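You operate a simulated robot arm through the tools that you are given. There is no shell and no other tool.

The job below is to be done with a simulated robot arm. You get a single attempt, and the scene is never put back.

## Task
Lay sheet PART 5 on the stapler's saddle, PART 1 over it, and staple them at A and B.
Fine: shut the guard before you staple; move the slider to A and push the handle, then the same at B. Two staples. Leave the booklet on the saddle and the other sheets in the rack.

Only the result counts: the job must be done as asked and must still hold three seconds after the hand-in. Knocking over, shifting, dropping, spilling or breaking anything else fails it. Flat cloth is picked up by pressing the open fingertips on it (5 to 10 N) and closing them slowly along it; thin cloth reads only 2 to 8 mm in the jaws.

## Robot
A 7-joint arm with a two-finger gripper, fixed in place. Base frame: the origin is on the floor under the middle of its stand, x ahead of it, y to its left, z up. Lengths are in m, angles in degrees, forces in N, time in s.
With the tool pointing down near the work surface it reaches from about 0.3 to 0.74 m from the base axis. Its first joint turns from -166.0 to 166.0 degrees. Payload 2.94 kg.
The tool frame sits at the grasp point between the pads (the TCP): z along the fingers, y along the line on which they close. The tips reach 0.03 m beyond it. The gripper opens to 0.138 m; its body begins 0.109 m behind the TCP.
Orientation is told as [roll, pitch, yaw] about the base's x, y, z axes, in that order, counted from this pose: with the fingers straight down and closing along the base's y, the tool's x points along the base's -x, its y along +y and its z along -z.

## Interface
- The arm moves only by the tool move_arm. Its argument "moves" is a list of rows, each a list of 7 numbers: the shift along the base's x, y, z in m, then the turn, a rotation vector about the base's x, y, z in degrees, then the opening, from 0 (shut) to 1 (fully open). In form: [[tx, ty, tz, rx, ry, rz, jaw], ...]. A call has 1 to 20 rows; each row is the pose to reach, as a shift and turn from the pose commanded when the call began. A row lasts 0.2 s, in which the tool goes at most 0.05 m and 8.6 degrees; a call with a longer step from one row to the next is refused whole, and so is a gripper value outside its range. A pose out of reach is approached as far as the arm can. The call stops where the force on the tool passes 80 N (or 10 N more than at its start, if that is more) or the arm is blocked; 0.2 s more then pass. Each finger travels about 0.072 m/s and halts on what it meets, pressing with about 26 N; the grip force reading is that of the motor and also rises with nothing between the fingers. The clock runs only during rows and for 0.2 s after the last one: add rows that repeat a pose to give the fingers time. The reply holds the time, the measured pose of the TCP, the force on the tool along the base axes, the opening and the grip force, in the units named above and with some noise, with the torque about the TCP (base axes, N m) and any sound that the robot's microphone picked up, and new pictures: "views" is both (left out), scene, wrist or none.
- Cameras (640 x 400 px; columns grow to the right, rows downward): "scene" is fixed at [0.3991, 0.5, 1.6718]; the picture's right is [-1.00, 0.05, 0.00], its down [0.05, 0.89, -0.46] and it looks along [-0.02, -0.46, -0.89] (base axes); focal length 252 px, centre (320, 200). "wrist" rides on the gripper at [0.071, 0.019, -0.146] in the tool frame; the picture's right is [-0.26, 0.96, 0.00], its down [-0.85, -0.23, -0.48] and it looks along [-0.46, -0.12, 0.88] (tool axes); focal length 280 px, centre (320, 200). There is no depth. A picture from a camera that has moved, and an enlarged one, comes with that camera's place and axes in the base frame and with its lens.
- slide_trunk(by): slides the trunk up (or, below 0, down) by that many m; the arm rides with it, the base frame stays. It gives what a move gives, with no picture.
- close_up(camera, box): a new picture of the part [left, top, right, bottom] of that camera's present view, enlarged. It takes no simulated time.
- job_done(): hands the job in; it is judged then, once.

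Nothing tells you positions but the pictures and the camera data. Unless the task says otherwise, let go and move clear before handing in.

The tools are called after "Call:" as name(argument=value, ...) on one line, values as JSON. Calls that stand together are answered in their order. move_arm: Moves the arm, as the interface text tells. Its arguments: {"type":"object","properties":{"moves":{"type":"array","items":{"type":"array","items":{"type":"number"}}},"views":{"type":"string","enum":["both","scene","wrist","none"]}},"required":["moves"]} The other tools are called the same way: slide_trunk (by) moves the trunk up or down; close_up (camera, box) takes an enlarged picture of a part of a camera's view; job_done () hands the job in.

At the start:

```text
t: 0.0
tcp_pos: [0.2868, 0.2058, 1.3765]
ee_rot: [0.1, 0.1, 0.1]
wrist_force: [0.0, 0.0, 0.1]
ft_torque: [0.01, -0.01, 0.02]
finger_gap: 0.138
grasp_force: 0.1
trunk travel left (down, up): [-0.4, 0.054]
```

scene: 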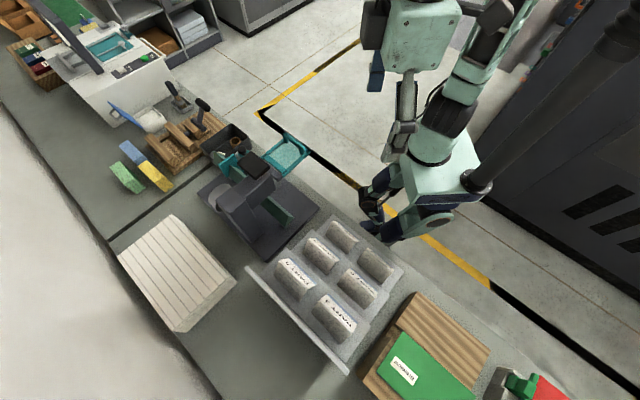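
wrist: 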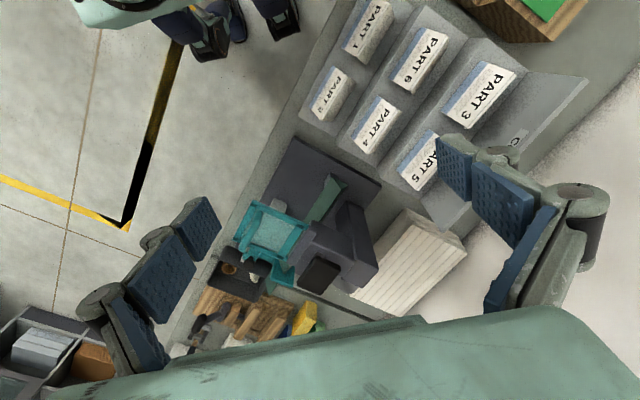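

I see a bench with a stapler, a rack of labelled sheets (PART 1–6), and other objects. I'll look closer at the stapler and the rack before moving anything.

Call:
close_up(camera="scene", box=[180, 110, 340, 270])

Call:
close_up(camera="scene", box=[240, 200, 420, 380])

Call:
close_up(camera="wrist", box=[190, 120, 400, 330])

Call:
close_up(camera="wrist", box=[290, 0, 590, 230])

```text
2.50 times, centred on (260, 190) of scene
camera zoom: at [0.3991, 0.5, 1.6718], right [-1.0, 0.05, 0.0], down [0.05, 0.89, -0.46], along [-0.02, -0.46, -0.89], focal length 630 px, centre (470, 225)
```

zoom: 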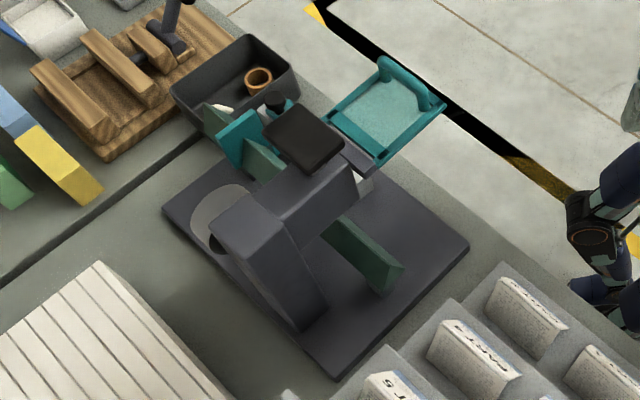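

```text
2.22 times, centred on (330, 290) of scene
camera zoom: at [0.3991, 0.5, 1.6718], right [-1.0, 0.05, 0.0], down [0.05, 0.89, -0.46], along [-0.02, -0.46, -0.89], focal length 560 px, centre (298, 0)
```

zoom: 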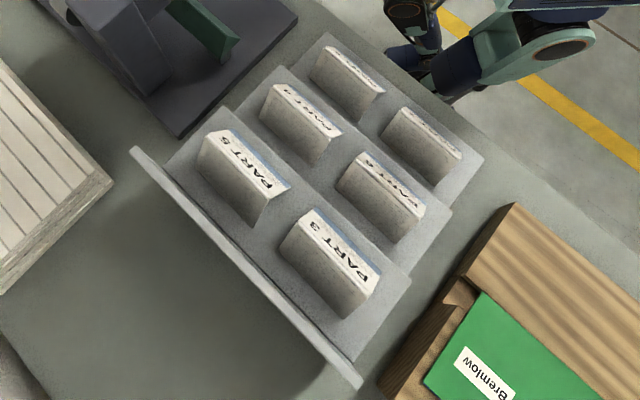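

```text
1.90 times, centred on (295, 225) of wrist
camera zoom: at [0.216, 0.2251, 1.5221], right [0.26, 0.97, 0.0], down [0.85, -0.23, 0.48], along [0.46, -0.12, -0.88], focal length 534 px, centre (368, 152)
```

zoom: 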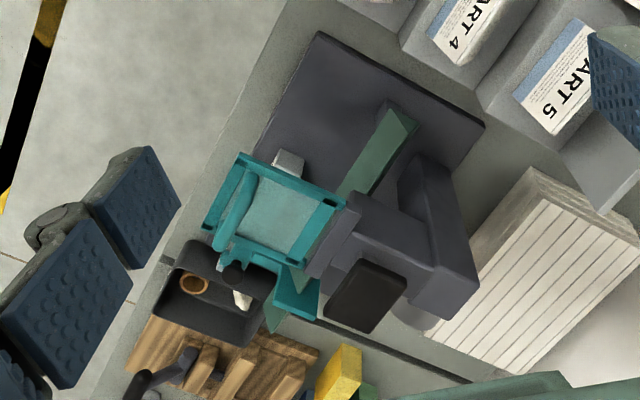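

```text
1.74 times, centred on (440, 115) of wrist
camera zoom: at [0.216, 0.2251, 1.5221], right [0.26, 0.97, 0.0], down [0.85, -0.23, 0.48], along [0.46, -0.12, -0.88], focal length 488 px, centre (111, 348)
```

zoom: 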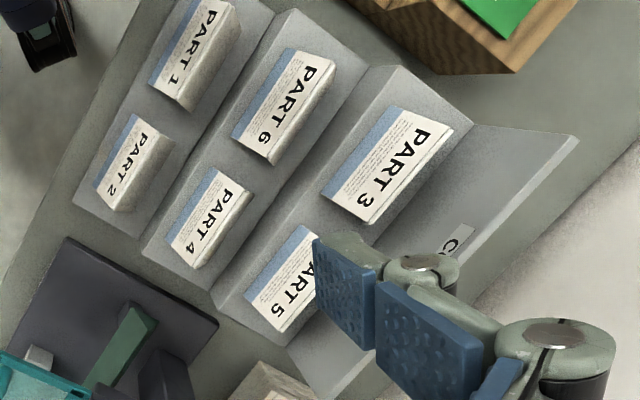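

The sheets are folded tents on a three-step rack. By triangulation PART 1 is near (0.21, 0.32, 0.91), PART 5 near (0.46, 0.37, 1.01), and the stapler's green saddle bar ends near (0.47, 0.18, 0.94). I'll move the wrist camera to look at the rack and then the stapler.

Call:
move_arm(moves=[[-0.02, 0.03, -0.02, 0, 0, 0, 1], [-0.04, 0.06, -0.04, 0, 0, 0, 1], [-0.06, 0.09, -0.06, 0, 0, 0, 1], [-0.08, 0.12, -0.08, 0, 0, 0, 1], [-0.08, 0.12, -0.08, 0, 0, 0, 1]])

```text
t: 0.7
tcp_pos: [0.2962, 0.2222, 1.3286]
ee_rot: [0.3, 1.2, -11.7]
wrist_force: [0.4, 0.2, 1.1]
ft_torque: [0.04, 0.0, -0.01]
finger_gap: 0.1382
grasp_force: 0.0
trunk travel left (down, up): [-0.4, 0.054]
stopped in row 3: the arm was blocked; the commanded pose is now the measured one
camera wrist: at [0.2332, 0.2526, 1.4754], right [0.45, 0.89, 0.0], down [0.79, -0.4, 0.46], along [0.41, -0.21, -0.89], focal length 280 px, centre (320, 200)
```

scene: 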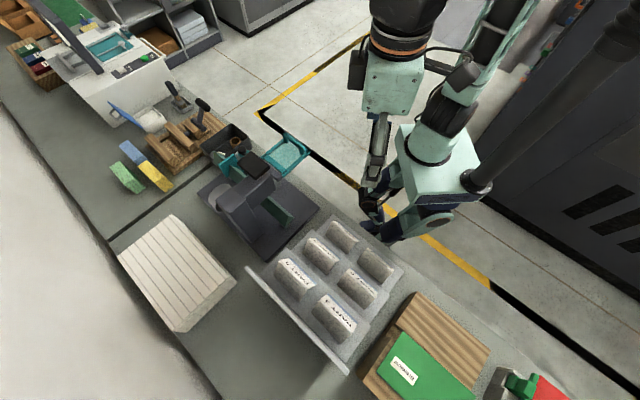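
wrist: 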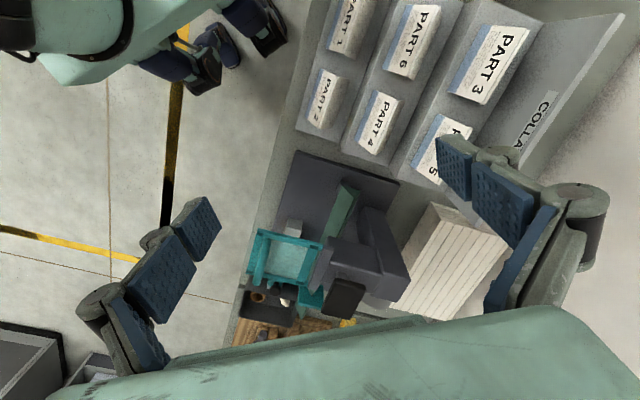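

The arm got blocked near its close-in limit. I'll go lower and a little further out instead.

Call:
move_arm(moves=[[0.01, 0.02, -0.03, 0, 0, 0, 1], [0.02, 0.04, -0.06, 0, 0, 0, 1], [0.02, 0.06, -0.09, 0, 0, 0, 1], [0.02, 0.08, -0.12, 0, 0, 0, 1], [0.02, 0.1, -0.13, 0, 0, 0, 1], [0.02, 0.1, -0.13, 0, 0, 0, 1]])

```text
t: 2.1
tcp_pos: [0.3115, 0.3274, 1.1997]
ee_rot: [0.3, 1.0, -10.7]
wrist_force: [-0.3, -0.2, 0.3]
ft_torque: [0.0, -0.01, 0.0]
finger_gap: 0.1382
grasp_force: 0.1
trunk travel left (down, up): [-0.4, 0.054]
camera wrist: at [0.2484, 0.3579, 1.3456], right [0.44, 0.9, 0.0], down [0.8, -0.39, 0.46], along [0.41, -0.2, -0.89], focal length 280 px, centre (320, 200)
```

scene: 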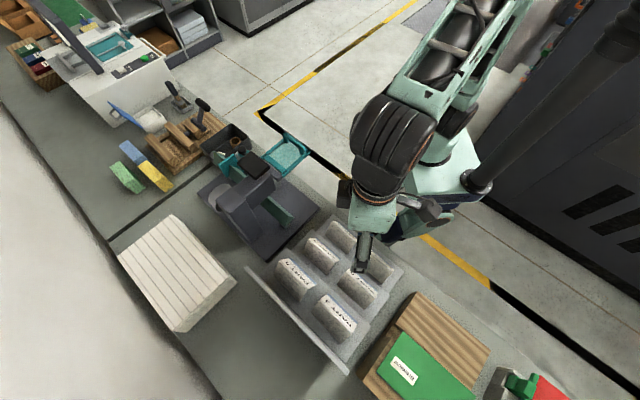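
wrist: 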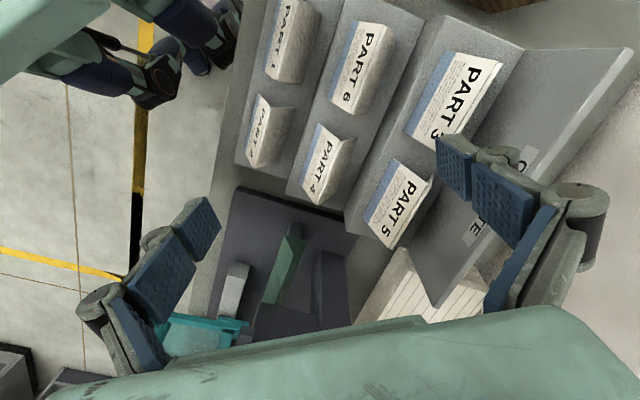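

Call:
close_up(camera="wrist", box=[220, 0, 420, 130])

Call:
close_up(camera="wrist", box=[320, 100, 520, 260])

Call:
close_up(camera="wrist", box=[200, 180, 400, 350])

```text
3.08 times, centred on (320, 65) of wrist
camera zoom: at [0.2484, 0.3579, 1.3456], right [0.44, 0.9, 0.0], down [0.8, -0.39, 0.46], along [0.41, -0.2, -0.89], focal length 863 px, centre (320, 615)
```

zoom: 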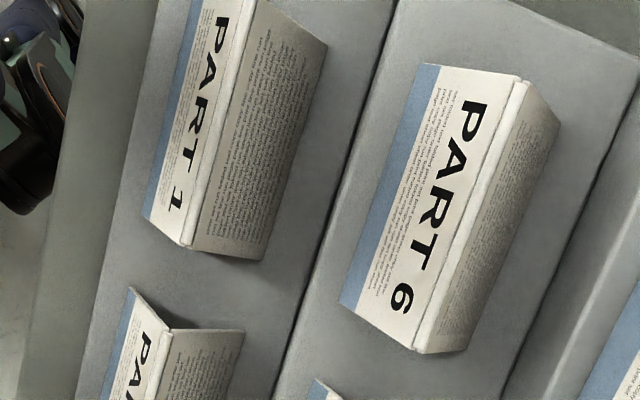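

```text
2.50 times, centred on (420, 180) of wrist
camera zoom: at [0.2484, 0.3579, 1.3456], right [0.44, 0.9, 0.0], down [0.8, -0.39, 0.46], along [0.41, -0.2, -0.89], focal length 701 px, centre (70, 250)
```

zoom: 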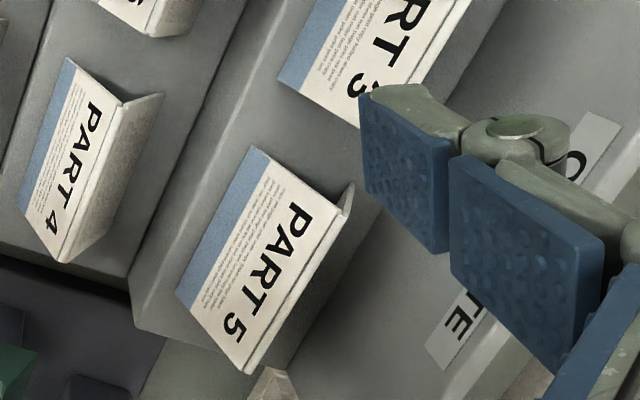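

```text
2.35 times, centred on (300, 265) of wrist
camera zoom: at [0.2484, 0.3579, 1.3456], right [0.44, 0.9, 0.0], down [0.8, -0.39, 0.46], along [0.41, -0.2, -0.89], focal length 660 px, centre (367, 47)
```

zoom: 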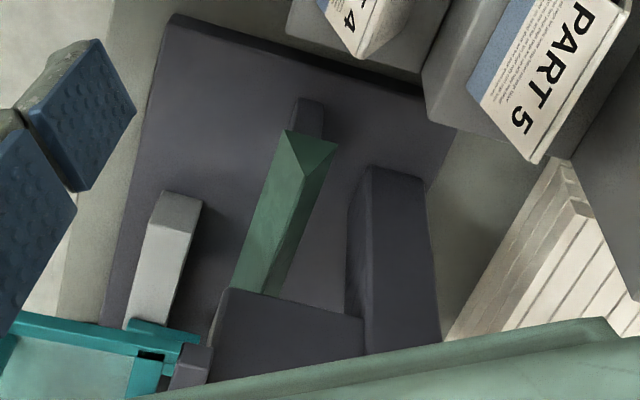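

The sheets are tents with the fold up, and the stapler is tall (its black pad is around z≈1.16). I'll move over for a proper look at the stapler.

Call:
move_arm(moves=[[0.0, 0.0, 0.04, 0, 0, 0, 1], [0.0, -0.01, 0.08, 0, 0, 0, 1], [0.01, -0.04, 0.11, 0, 0, 0, 1], [0.02, -0.08, 0.12, 0, 0, 0, 1], [0.03, -0.12, 0.12, 0, 0, 0, 1], [0.04, -0.16, 0.12, 0, 0, 0, 1], [0.04, -0.16, 0.12, 0, 0, 0, 1]])

```text
t: 3.9
tcp_pos: [0.3629, 0.1671, 1.2915]
ee_rot: [-2.0, 4.9, -11.6]
wrist_force: [-0.3, 0.3, 0.2]
ft_torque: [-0.01, 0.01, -0.01]
finger_gap: 0.1381
grasp_force: 0.1
trunk travel left (down, up): [-0.4, 0.054]
stopped in row 7: the arm was blocked; the commanded pose is now the measured one
camera wrist: at [0.3108, 0.2013, 1.4418], right [0.45, 0.89, -0.06], down [0.83, -0.39, 0.41], along [0.34, -0.23, -0.91], focal length 280 px, centre (320, 200)
```

scene: 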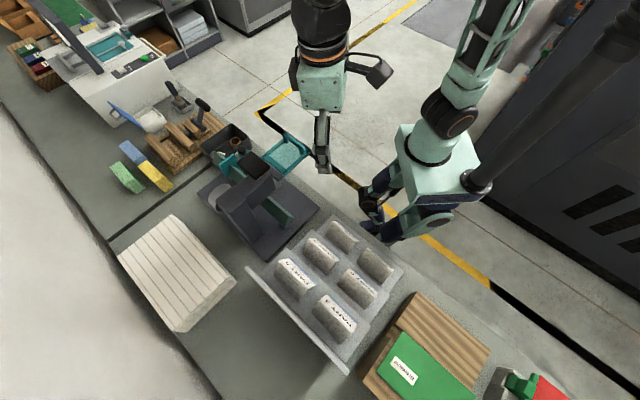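
wrist: 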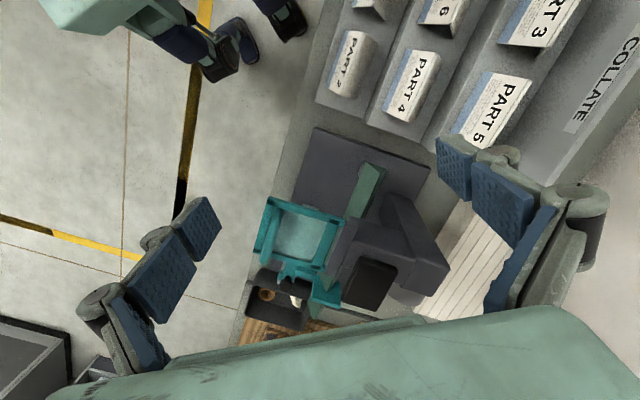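

Call:
close_up(camera="wrist", box=[230, 120, 460, 330])

Call:
close_up(camera="scene", box=[190, 120, 330, 260])

```text
1.90 times, centred on (345, 225) of wrist
camera zoom: at [0.3108, 0.2013, 1.4418], right [0.45, 0.89, -0.06], down [0.83, -0.39, 0.41], along [0.34, -0.23, -0.91], focal length 534 px, centre (272, 152)
```

zoom: 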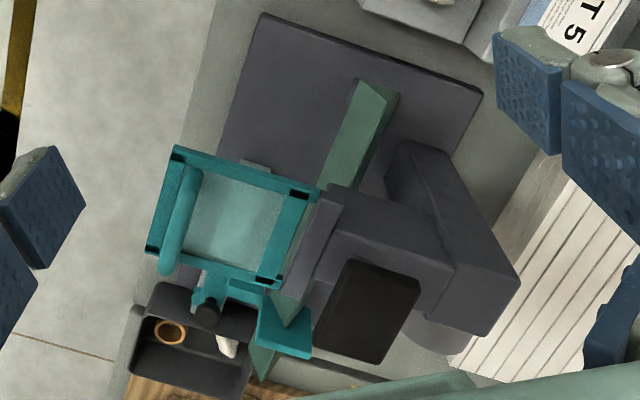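

```text
2.86 times, centred on (260, 190) of scene
camera zoom: at [0.3991, 0.5, 1.6718], right [-1.0, 0.05, 0.0], down [0.05, 0.89, -0.46], along [-0.02, -0.46, -0.89], focal length 720 px, centre (491, 229)
```

zoom: 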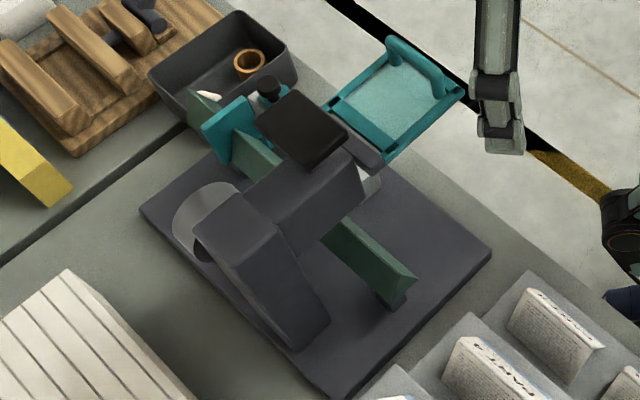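

The saddle beam runs from about (0.47, 0.18) to (0.76, -0.08) at z≈0.94. The teal slider straddles its far end with a black knob near (0.66, -0.10, 0.94), and the teal guard is raised at the front. I'll shift toward the front of the stapler to see the marks.

Call:
move_arm(moves=[[0.03, -0.03, 0.0, 0.5, -2.5, 0, 1], [0.05, -0.07, 0.0, 0.97, -5.2, 0, 1], [0.07, -0.11, 0.0, 0.97, -5.2, 0, 1], [0.09, -0.15, 0.0, 0.97, -5.2, 0, 1], [0.09, -0.19, 0.0, 0.97, -5.2, 0, 1], [0.09, -0.19, 0.0, 0.97, -5.2, 0, 1]])

```text
t: 5.3
tcp_pos: [0.4507, -0.0231, 1.2945]
ee_rot: [0.0, -0.3, -11.3]
wrist_force: [0.3, -0.2, 0.6]
ft_torque: [0.01, 0.01, 0.04]
finger_gap: 0.1379
grasp_force: 0.1
trunk travel left (down, up): [-0.4, 0.054]
camera wrist: at [0.3839, 0.0086, 1.4385], right [0.45, 0.9, 0.0], down [0.78, -0.39, 0.48], along [0.43, -0.21, -0.88], focal length 280 px, centre (320, 200)
```

scene: 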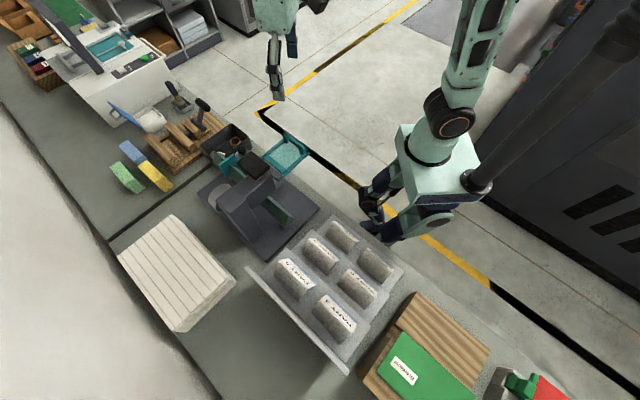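
wrist: 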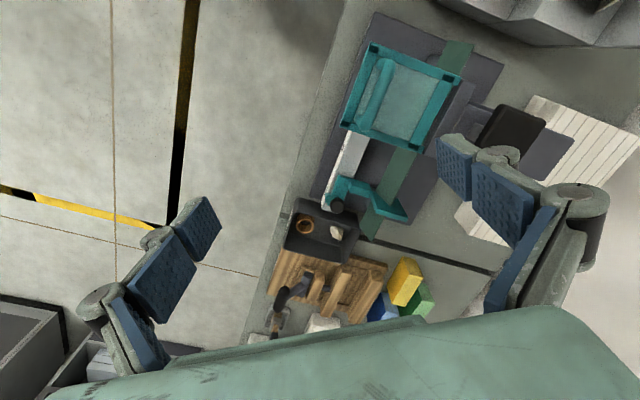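

Call:
close_up(camera="wrist", box=[300, 10, 520, 260])

Call:
move_arm(moves=[[0, 0, 0, 0, 0, 8.5, 1], [0, 0, 0, 0, 0, 17, 1], [0, 0, 0, 0, 0, 25.5, 1], [0, 0, 0, 0, 0, 34, 1], [0, 0, 0, 0, 0, 42.5, 1], [0, 0, 0, 0, 0, 51, 1], [0, 0, 0, 0, 0, 59.5, 1], [0, 0, 0, 0, 0, 59.5, 1]], views="wrist")

```text
1.60 times, centred on (410, 135) of wrist
camera zoom: at [0.3839, 0.0086, 1.4385], right [0.45, 0.9, 0.0], down [0.78, -0.39, 0.48], along [0.43, -0.21, -0.88], focal length 449 px, centre (176, 304)
```

zoom: 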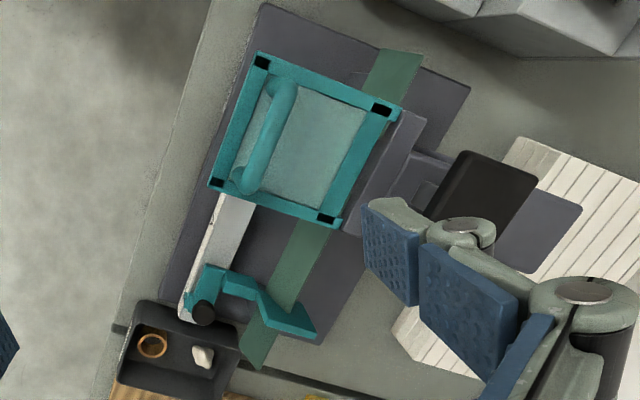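

```text
t: 7.1
tcp_pos: [0.4517, -0.0236, 1.2938]
ee_rot: [0.0, -0.3, 48.3]
wrist_force: [0.0, 0.0, 0.4]
ft_torque: [-0.01, 0.02, 0.01]
finger_gap: 0.138
grasp_force: 0.0
trunk travel left (down, up): [-0.4, 0.054]
camera wrist: at [0.3893, -0.0641, 1.4392], right [-0.55, 0.84, 0.0], down [0.73, 0.48, 0.48], along [0.4, 0.26, -0.88], focal length 280 px, centre (320, 200)
```

wrist: 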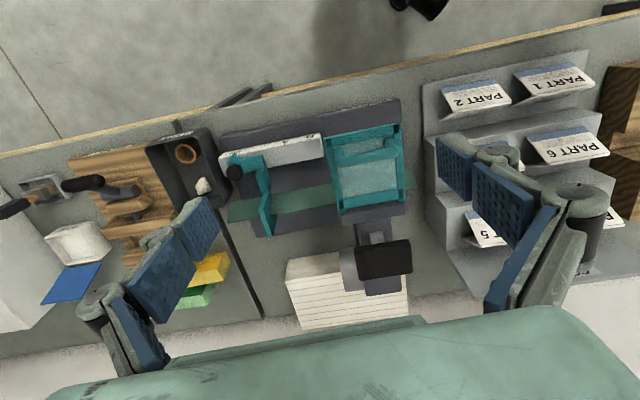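

Call:
close_up(camera="wrist", box=[205, 85, 445, 245])

Call:
close_up(camera="wrist", box=[215, 120, 335, 200])

```text
2.50 times, centred on (325, 165) of wrist
camera zoom: at [0.3893, -0.0641, 1.4392], right [-0.55, 0.84, 0.0], down [0.73, 0.48, 0.48], along [0.4, 0.26, -0.88], focal length 701 px, centre (308, 288)
```

zoom: 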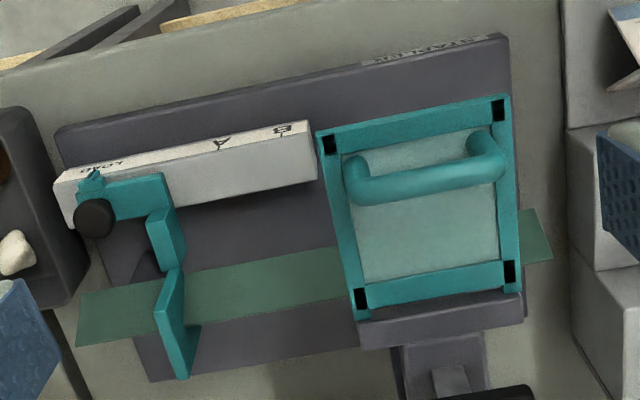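

```text
5.00 times, centred on (275, 160) of wrist
camera zoom: at [0.3893, -0.0641, 1.4392], right [-0.55, 0.84, 0.0], down [0.73, 0.48, 0.48], along [0.4, 0.26, -0.88], focal length 1402 px, centre (545, 400)
```

zoom: 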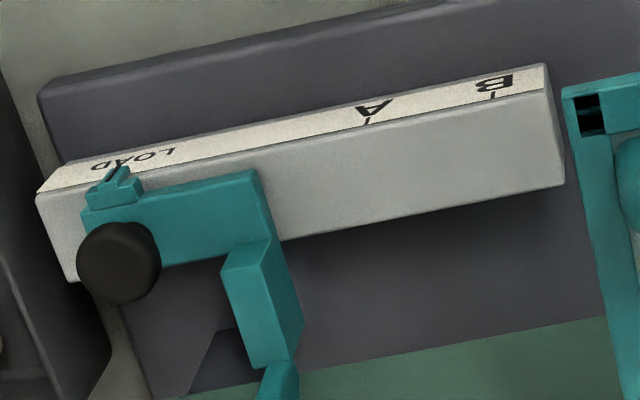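

I can now see the white rail with LOAD, A and B marks, the teal slider parked at LOAD with its black knob, and the guard frame with a handle bar, raised. I'll tilt the camera forward for a frontal view.

Call:
move_arm(moves=[[0, 0, 0, 4.4, -6.7, 0, 1], [0, 0, 0, 8.8, -13.4, 0, 1], [0, 0, 0, 13.2, -20.1, 0, 1], [0, 0, 0, 16.5, -25.1, 0, 1], [0, 0, 0, 16.5, -25.1, 0, 1]], views="wrist")

```text
t: 8.5
tcp_pos: [0.4619, -0.0263, 1.2508]
ee_rot: [-2.9, -26.1, 47.9]
wrist_force: [-0.2, 0.3, -0.4]
ft_torque: [-0.02, 0.03, 0.02]
finger_gap: 0.1381
grasp_force: 0.1
trunk travel left (down, up): [-0.4, 0.054]
stopped in row 5: the arm was blocked; the commanded pose is now the measured one
camera wrist: at [0.356, -0.1022, 1.3488], right [-0.54, 0.84, 0.07], down [0.52, 0.27, 0.81], along [0.66, 0.48, -0.58], focal length 280 px, centre (320, 200)
```

wrist: 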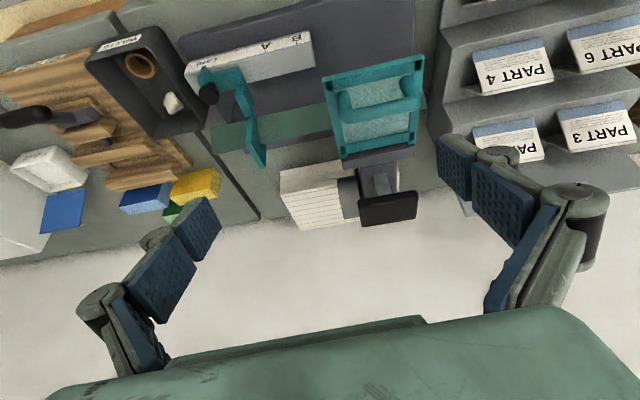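

Call:
close_up(camera="wrist", box=[180, 20, 440, 235])

Call:
close_up(camera="wrist", box=[180, 20, 330, 170])

Call:
close_up(camera="wrist", box=[310, 30, 440, 230])

```text
1.86 times, centred on (310, 128) of wrist
camera zoom: at [0.356, -0.1022, 1.3488], right [-0.54, 0.84, 0.07], down [0.52, 0.27, 0.81], along [0.66, 0.48, -0.58], focal length 522 px, centre (339, 335)
```

zoom: 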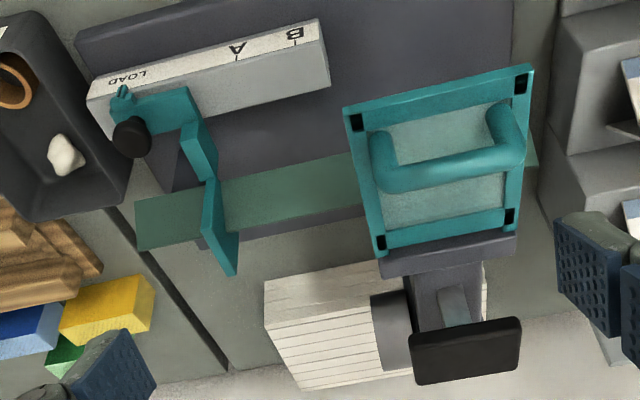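

```text
2.67 times, centred on (255, 95) of wrist
camera zoom: at [0.356, -0.1022, 1.3488], right [-0.54, 0.84, 0.07], down [0.52, 0.27, 0.81], along [0.66, 0.48, -0.58], focal length 748 px, centre (493, 480)
```

zoom: 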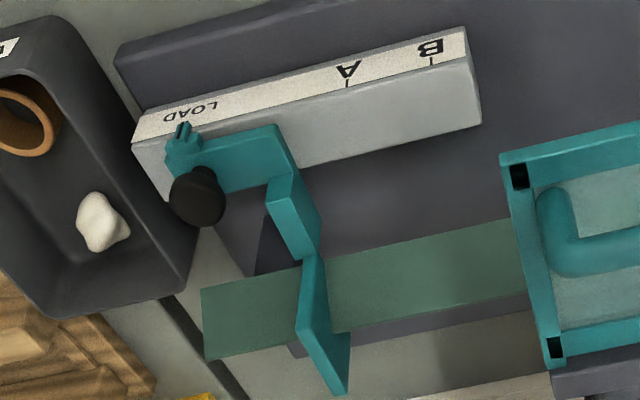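

```text
2.00 times, centred on (375, 130) of wrist
camera zoom: at [0.356, -0.1022, 1.3488], right [-0.54, 0.84, 0.07], down [0.52, 0.27, 0.81], along [0.66, 0.48, -0.58], focal length 561 px, centre (210, 340)
```

zoom: 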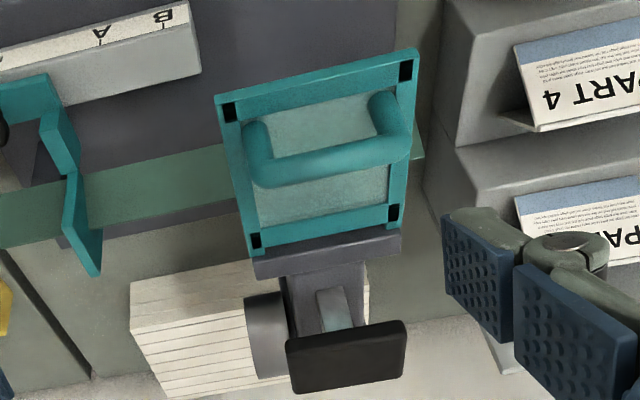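

Bench axes work out to 45°: along the saddle u=(x−y)/√2, away from the robot v=(x+y)/√2. I estimate:
- Saddle ridge at v≈0.476, z≈1.015.
- Slider knob at u≈0.52, v≈0.40, z≈0.95.
- A at u≈0.415 and B at u≈0.368.
- Raised guard over u 0.24–0.33, v 0.325–0.42, z≈1.11.

Next I'll level the tool and go over the rack for a closer look at the sheets.

Call:
move_arm(moves=[[0, 0, 0.01, -5, 5.6, 0, 1], [0, 0, 0.02, -10, 11.2, 0, 1], [0, 0, 0.02, -15, 16.8, 0, 1], [0, 0.02, 0.02, -17.4, 19.6, 0.5, 1], [-0.01, 0.06, 0.02, -17.4, 19.6, 0.5, 1], [-0.02, 0.1, 0.02, -17.4, 19.6, 0.5, 1], [-0.03, 0.14, 0.02, -17.4, 19.6, 0.5, 1], [-0.04, 0.18, 0.01, -17.4, 19.6, 0.5, 1], [-0.06, 0.22, -0.01, -17.4, 19.6, 0.5, 1], [-0.07, 0.26, -0.03, -17.4, 19.6, 0.5, 1], [-0.08, 0.3, -0.05, -17.4, 19.6, 0.5, 1], [-0.08, 0.3, -0.05, -17.4, 19.6, 0.5, 1]], views="wrist")

```text
t: 11.1
tcp_pos: [0.3783, 0.2764, 1.2047]
ee_rot: [-0.3, -0.2, 47.9]
wrist_force: [0.3, -0.9, 0.7]
ft_torque: [0.0, 0.01, 0.0]
finger_gap: 0.1381
grasp_force: 0.1
trunk travel left (down, up): [-0.4, 0.054]
camera wrist: at [0.317, 0.2364, 1.3497], right [-0.54, 0.84, 0.0], down [0.74, 0.47, 0.48], along [0.41, 0.26, -0.88], focal length 280 px, centre (320, 200)
```

wrist: 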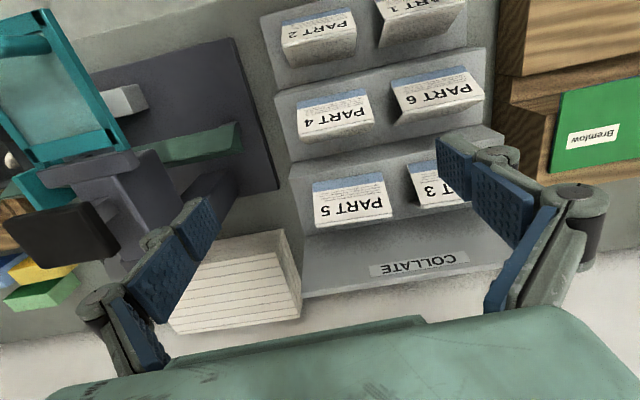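

Call:
close_up(camera="wrist", box=[250, 0, 500, 130])

Call:
close_up(camera="wrist", box=[280, 90, 480, 240])

Call:
close_up(camera="wrist", box=[0, 50, 270, 260])

```text
2.56 times, centred on (375, 65) of wrist
camera zoom: at [0.317, 0.2364, 1.3497], right [-0.54, 0.84, 0.0], down [0.74, 0.47, 0.48], along [0.41, 0.26, -0.88], focal length 718 px, centre (179, 546)
```

zoom: 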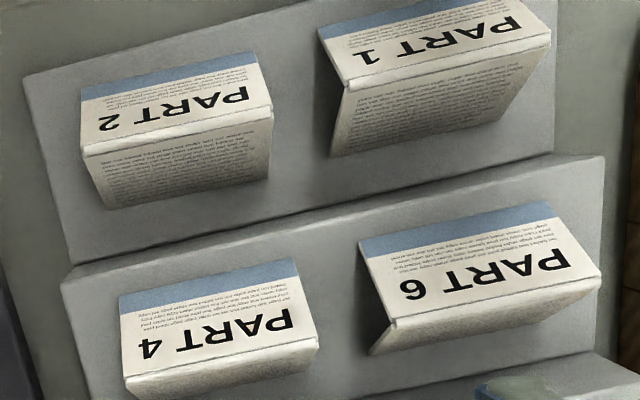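

```text
2.67 times, centred on (380, 165) of wrist
camera zoom: at [0.317, 0.2364, 1.3497], right [-0.54, 0.84, 0.0], down [0.74, 0.47, 0.48], along [0.41, 0.26, -0.88], focal length 748 px, centre (160, 293)
```

zoom: 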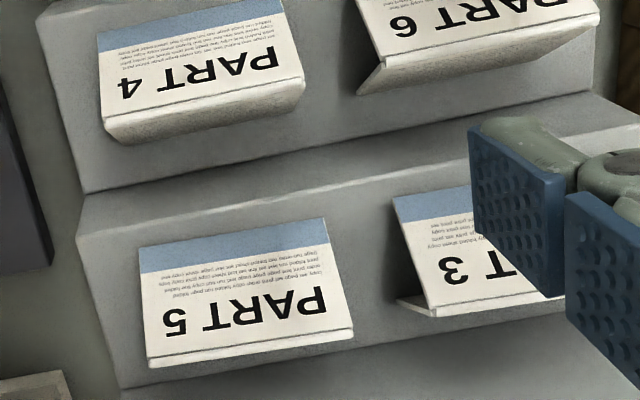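

```text
1.90 times, centred on (135, 155) of wrist
camera zoom: at [0.317, 0.2364, 1.3497], right [-0.54, 0.84, 0.0], down [0.74, 0.47, 0.48], along [0.41, 0.26, -0.88], focal length 534 px, centre (672, 286)
```

zoom: 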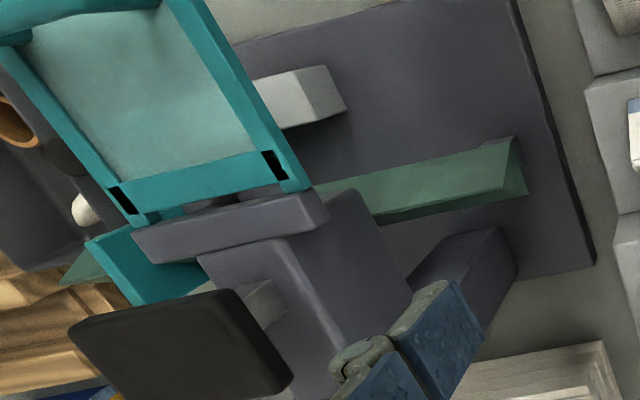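

Call:
close_up(camera="scene", box=[250, 210, 350, 310])

Call:
close_up(camera="scene", box=[320, 200, 420, 300])

```text
4.00 times, centred on (300, 260) of scene
camera zoom: at [0.3991, 0.5, 1.6718], right [-1.0, 0.05, 0.0], down [0.05, 0.89, -0.46], along [-0.02, -0.46, -0.89], focal length 1008 px, centre (400, -40)
```

zoom: 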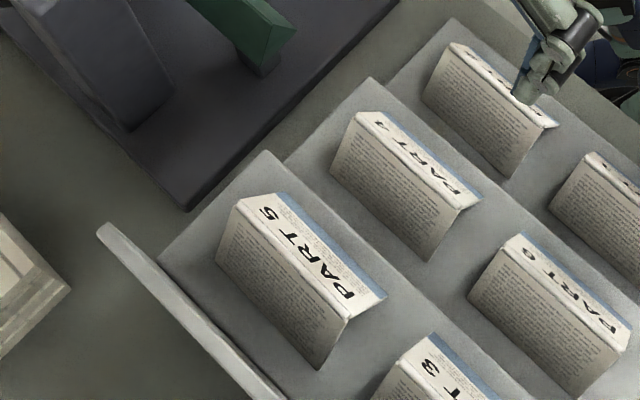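

```text
4.00 times, centred on (370, 250) of scene
camera zoom: at [0.3991, 0.5, 1.6718], right [-1.0, 0.05, 0.0], down [0.05, 0.89, -0.46], along [-0.02, -0.46, -0.89], focal length 1008 px, centre (120, 0)
```

zoom: 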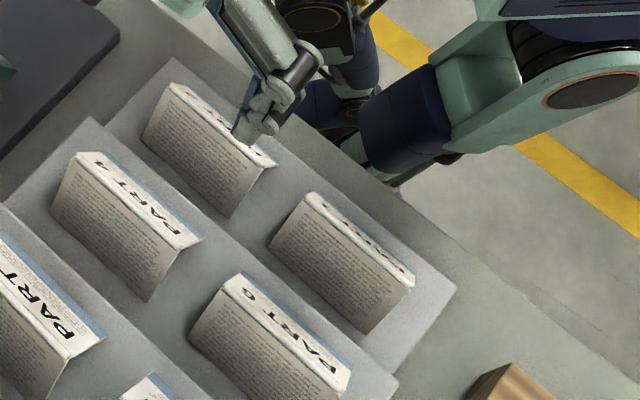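

The sheets are tents about 0.10 m long. PART 5's fold centre is near (0.458, 0.376, 1.045) and PART 1's near (0.214, 0.324, 0.934). First I'll shut the guard, closing the fingers and moving over its handle bar at about (0.449, 0.042, 1.136).

Call:
move_arm(moves=[[0.01, -0.03, 0.03, 2.6, -2.6, 0, 0.8], [0.02, -0.07, 0.04, 5.3, -5.3, 0, 0.6], [0.03, -0.11, 0.04, 8, -8, 0, 0.4], [0.04, -0.15, 0.04, 10.6, -10.6, 0, 0.2], [0.05, -0.19, 0.04, 10.6, -10.6, 0, 0], [0.065, -0.239, 0.035, 10.6, -10.6, 0, 0], [0.065, -0.239, 0.025, 10.6, -10.6, 0, 0], [0.065, -0.239, 0.015, 10.6, -10.6, 0, 0]])

```text
refused: row 6 steps farther than a row can; nothing moved
```

Call:
move_arm(moves=[[0.01, -0.03, 0.03, 2.6, -2.6, 0, 0.8], [0.02, -0.07, 0.04, 5.3, -5.3, 0, 0.6], [0.03, -0.11, 0.04, 8, -8, 0, 0.4], [0.04, -0.15, 0.04, 10.6, -10.6, 0, 0.2], [0.05, -0.19, 0.04, 10.6, -10.6, 0, 0], [0.06, -0.22, 0.035, 10.6, -10.6, 0, 0], [0.065, -0.239, 0.025, 10.6, -10.6, 0, 0], [0.065, -0.239, 0.015, 10.6, -10.6, 0, 0]])

```text
t: 12.9
tcp_pos: [0.4456, 0.0365, 1.2186]
ee_rot: [-1.2, -15.2, 48.0]
wrist_force: [0.6, 0.0, 0.0]
ft_torque: [0.01, -0.01, 0.02]
finger_gap: 0.0002
grasp_force: 25.6
trunk travel left (down, up): [-0.4, 0.054]
camera wrist: at [0.3576, -0.0278, 1.3392], right [-0.54, 0.84, 0.05], down [0.63, 0.37, 0.69], along [0.56, 0.41, -0.73], focal length 280 px, centre (320, 200)
```

scene: 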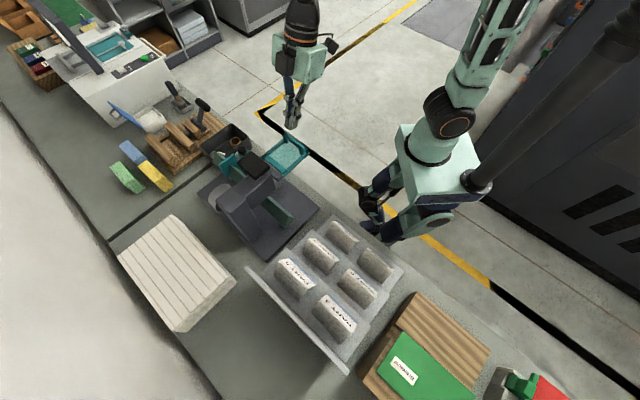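
wrist: 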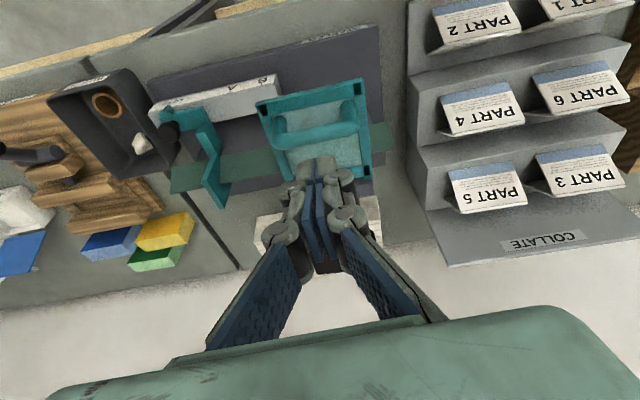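

Call:
close_up(camera="wrist", box=[240, 70, 400, 230])

Call:
close_up(camera="scene", box=[230, 70, 350, 200])

```text
2.50 times, centred on (320, 150) of wrist
camera zoom: at [0.3576, -0.0278, 1.3392], right [-0.54, 0.84, 0.05], down [0.63, 0.37, 0.69], along [0.56, 0.41, -0.73], focal length 701 px, centre (320, 325)
```

zoom: 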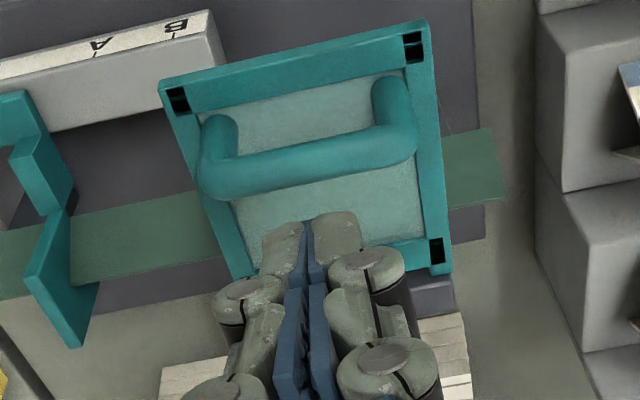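

```text
3.08 times, centred on (290, 135) of scene
camera zoom: at [0.3991, 0.5, 1.6718], right [-1.0, 0.05, 0.0], down [0.05, 0.89, -0.46], along [-0.02, -0.46, -0.89], focal length 776 px, centre (412, 400)
```

zoom: 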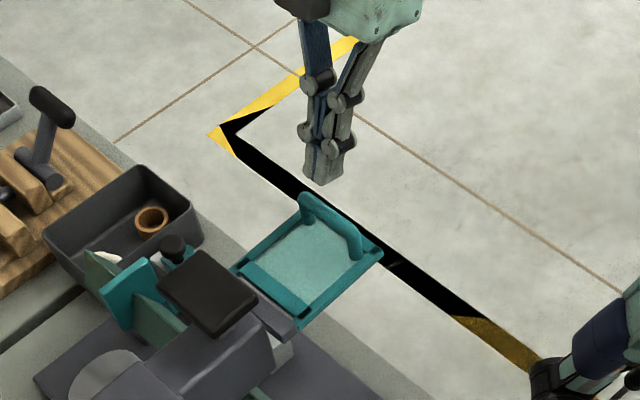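

Call:
move_arm(moves=[[0, 0, -0.02, 0, 0, 0, 0], [0, 0, -0.035, 0, 0, 0, 0], [0, 0, -0.045, 0, 0, 0, 0], [-0.001, -0.001, -0.055, 0, 0, 0, 0], [-0.001, -0.001, -0.065, 0, 0, 0, 0], [0, 0, -0.075, 0, 0, 0, 0], [0, 0, -0.085, 0, 0, 0, 0]])

```text
t: 14.5
tcp_pos: [0.4448, 0.0371, 1.132]
ee_rot: [-1.1, -15.3, 47.8]
wrist_force: [-0.4, -0.9, 0.5]
ft_torque: [0.01, -0.02, -0.05]
finger_gap: 0.0
grasp_force: 25.9
trunk travel left (down, up): [-0.4, 0.054]
camera wrist: at [0.3571, -0.0282, 1.254], right [-0.54, 0.84, 0.05], down [0.63, 0.37, 0.69], along [0.56, 0.41, -0.73], focal length 280 px, centre (320, 200)
```

scene: 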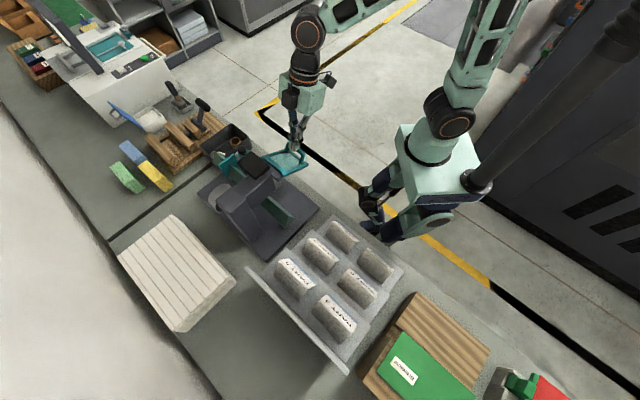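
wrist: 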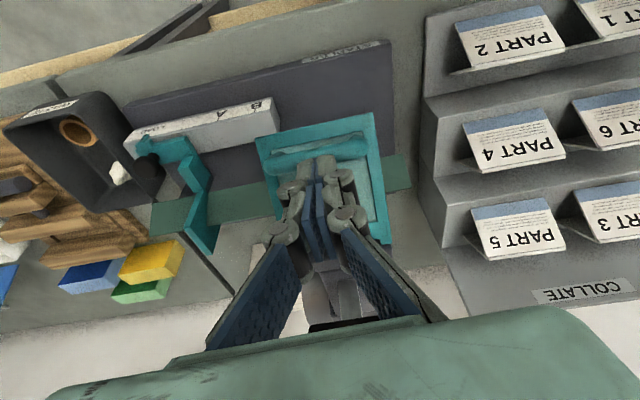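

The guard is swinging down easily under the fingertips. I'll keep following its arc.

Call:
move_arm(moves=[[0.002, 0.002, -0.01, 0, 0, 0, 0], [0.005, 0.005, -0.02, 0, 0, 0, 0], [0.008, 0.008, -0.03, 0, 0, 0, 0], [0.012, 0.012, -0.04, 0, 0, 0, 0], [0.017, 0.017, -0.05, 0, 0, 0, 0], [0.022, 0.022, -0.058, 0, 0, 0, 0], [0.027, 0.027, -0.064, 0, 0, 0, 0]])

Call:
close_up(camera="wrist", box=[200, 60, 440, 260])

Call:
close_up(camera="scene", box=[190, 100, 340, 250])

```text
t: 16.1
tcp_pos: [0.4714, 0.0643, 1.0692]
ee_rot: [-1.1, -15.1, 47.9]
wrist_force: [1.7, 2.3, 3.2]
ft_torque: [0.1, -0.01, -0.01]
finger_gap: 0.0
grasp_force: 28.9
trunk travel left (down, up): [-0.4, 0.054]
camera wrist: at [0.3852, -0.001, 1.1901], right [-0.54, 0.84, 0.05], down [0.63, 0.37, 0.69], along [0.56, 0.41, -0.73], focal length 280 px, centre (320, 200)
```

scene: 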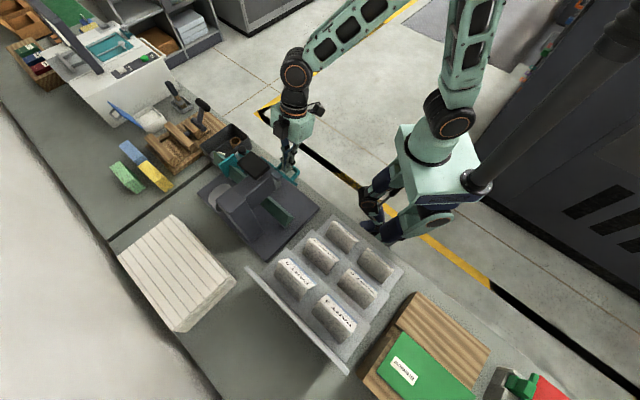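
wrist: 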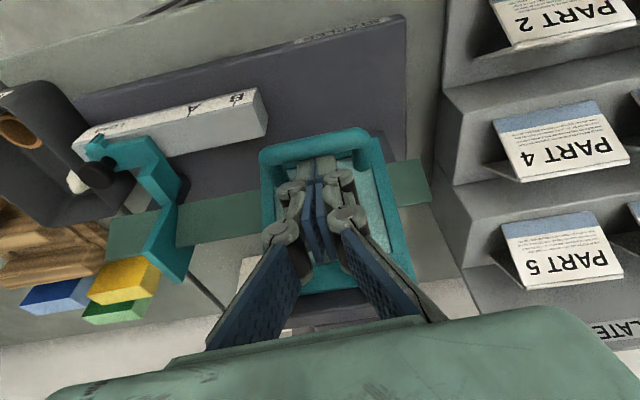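

```text
2.00 times, centred on (320, 160) of wrist
camera zoom: at [0.3852, -0.001, 1.1901], right [-0.54, 0.84, 0.05], down [0.63, 0.37, 0.69], along [0.56, 0.41, -0.73], focal length 561 px, centre (320, 280)
```

zoom: 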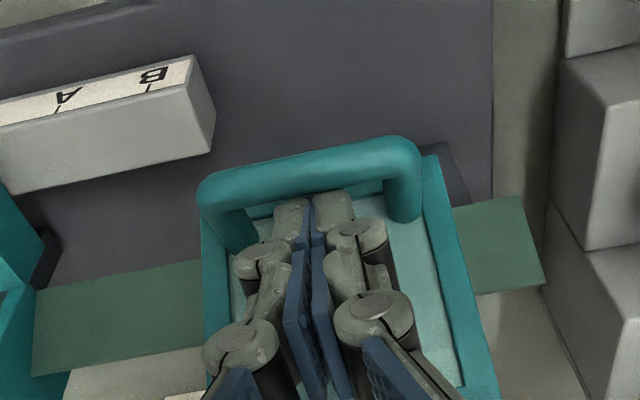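

```text
2.67 times, centred on (265, 175) of scene
camera zoom: at [0.3991, 0.5, 1.6718], right [-1.0, 0.05, 0.0], down [0.05, 0.89, -0.46], along [-0.02, -0.46, -0.89], focal length 672 px, centre (467, 267)
```

zoom: 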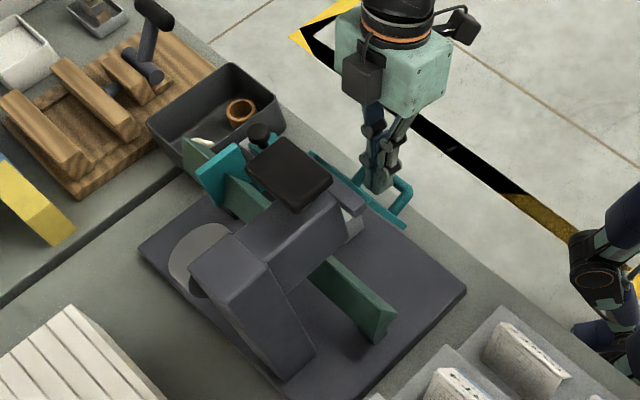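

The fingertips slipped just inside the handle bar and are pressing on the guard window, which is about two thirds shut. I'll push straight away from the robot to finish closing it.

Call:
move_arm(moves=[[0.004, 0.004, 0.001, 0, 0, 0, 0], [0.008, 0.008, 0.002, 0, 0, 0, 0], [0.011, 0.011, 0.003, 0, 0, 0, 0], [0.014, 0.014, 0.004, 0, 0, 0, 0], [0.017, 0.017, 0.004, 0, 0, 0, 0]])

Call:
close_up(camera="wrist", box=[200, 60, 440, 260])

Call:
close_up(camera="scene", box=[190, 100, 340, 250])

```text
t: 17.3
tcp_pos: [0.4896, 0.0805, 1.0735]
ee_rot: [-1.1, -15.2, 48.0]
wrist_force: [0.1, -0.1, 0.0]
ft_torque: [0.0, 0.0, 0.0]
finger_gap: 0.0
grasp_force: 28.7
trunk travel left (down, up): [-0.4, 0.054]
camera wrist: at [0.4019, 0.0154, 1.194], right [-0.54, 0.84, 0.05], down [0.63, 0.37, 0.69], along [0.56, 0.41, -0.73], focal length 280 px, centre (320, 200)
```

scene: 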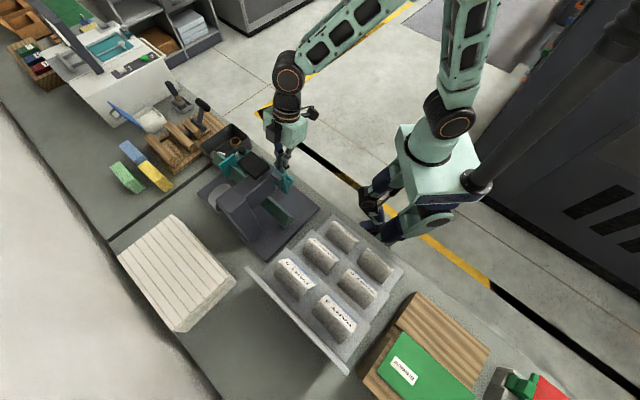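
wrist: 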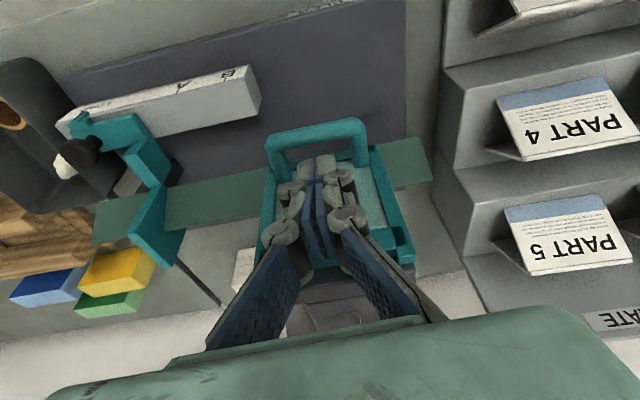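

```text
2.00 times, centred on (320, 160) of wrist
camera zoom: at [0.4019, 0.0154, 1.194], right [-0.54, 0.84, 0.05], down [0.63, 0.37, 0.69], along [0.56, 0.41, -0.73], focal length 561 px, centre (320, 280)
```

zoom: 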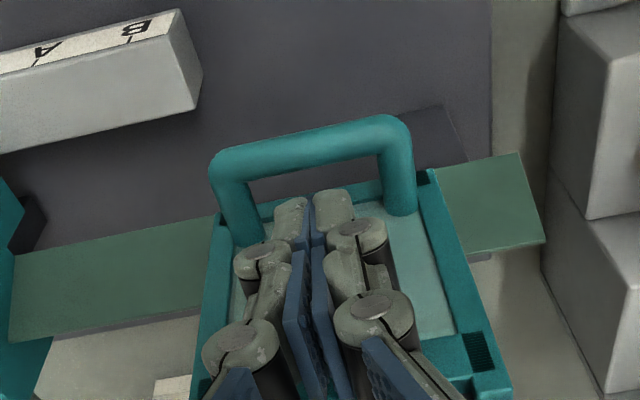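

```text
2.67 times, centred on (265, 175) of scene
camera zoom: at [0.3991, 0.5, 1.6718], right [-1.0, 0.05, 0.0], down [0.05, 0.89, -0.46], along [-0.02, -0.46, -0.89], focal length 672 px, centre (467, 267)
```

zoom: 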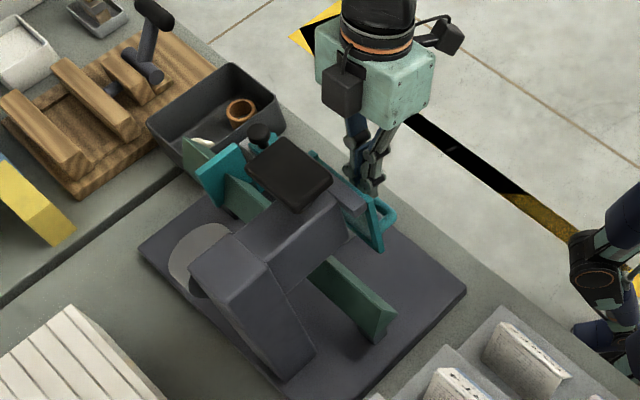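

Call:
move_arm(moves=[[0.003, 0.003, 0, 0, 0, 0, 0], [0.006, 0.006, 0, 0, 0, 0, 0], [0.009, 0.009, 0, 0, 0, 0, 0], [0.012, 0.012, 0, 0, 0, 0, 0]], views="wrist")

Call:
close_up(camera="scene", box=[190, 100, 340, 250])

```text
t: 18.3
tcp_pos: [0.4952, 0.0864, 1.0729]
ee_rot: [-0.7, -14.8, 47.5]
wrist_force: [-27.9, -30.9, -1.0]
ft_torque: [-0.96, 0.33, -0.11]
finger_gap: 0.0063
grasp_force: 28.3
trunk travel left (down, up): [-0.4, 0.054]
camera wrist: at [0.4081, 0.0214, 1.1945], right [-0.54, 0.84, 0.06], down [0.64, 0.36, 0.68], along [0.55, 0.4, -0.73], focal length 280 px, centre (320, 200)
```

wrist: 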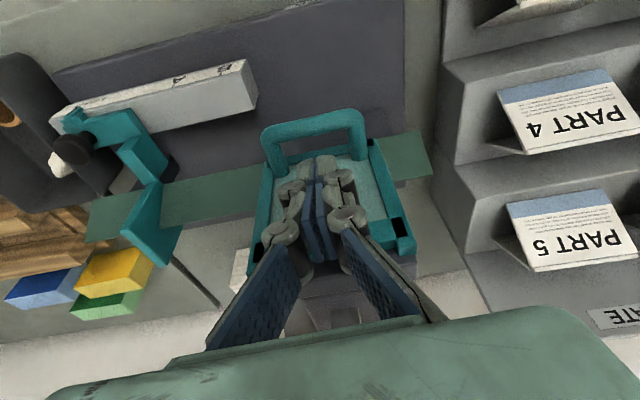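

```text
2.67 times, centred on (265, 175) of scene
camera zoom: at [0.3991, 0.5, 1.6718], right [-1.0, 0.05, 0.0], down [0.05, 0.89, -0.46], along [-0.02, -0.46, -0.89], focal length 672 px, centre (467, 267)
```

zoom: 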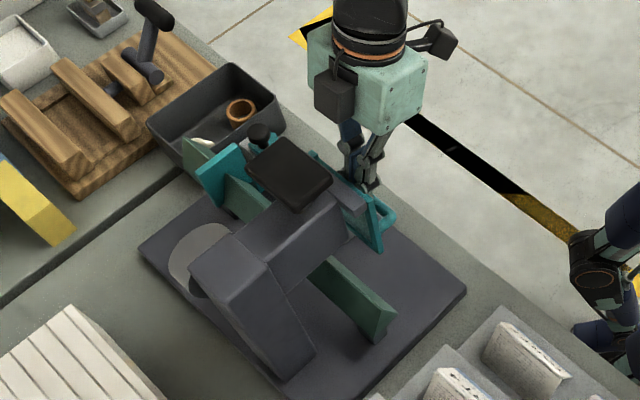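

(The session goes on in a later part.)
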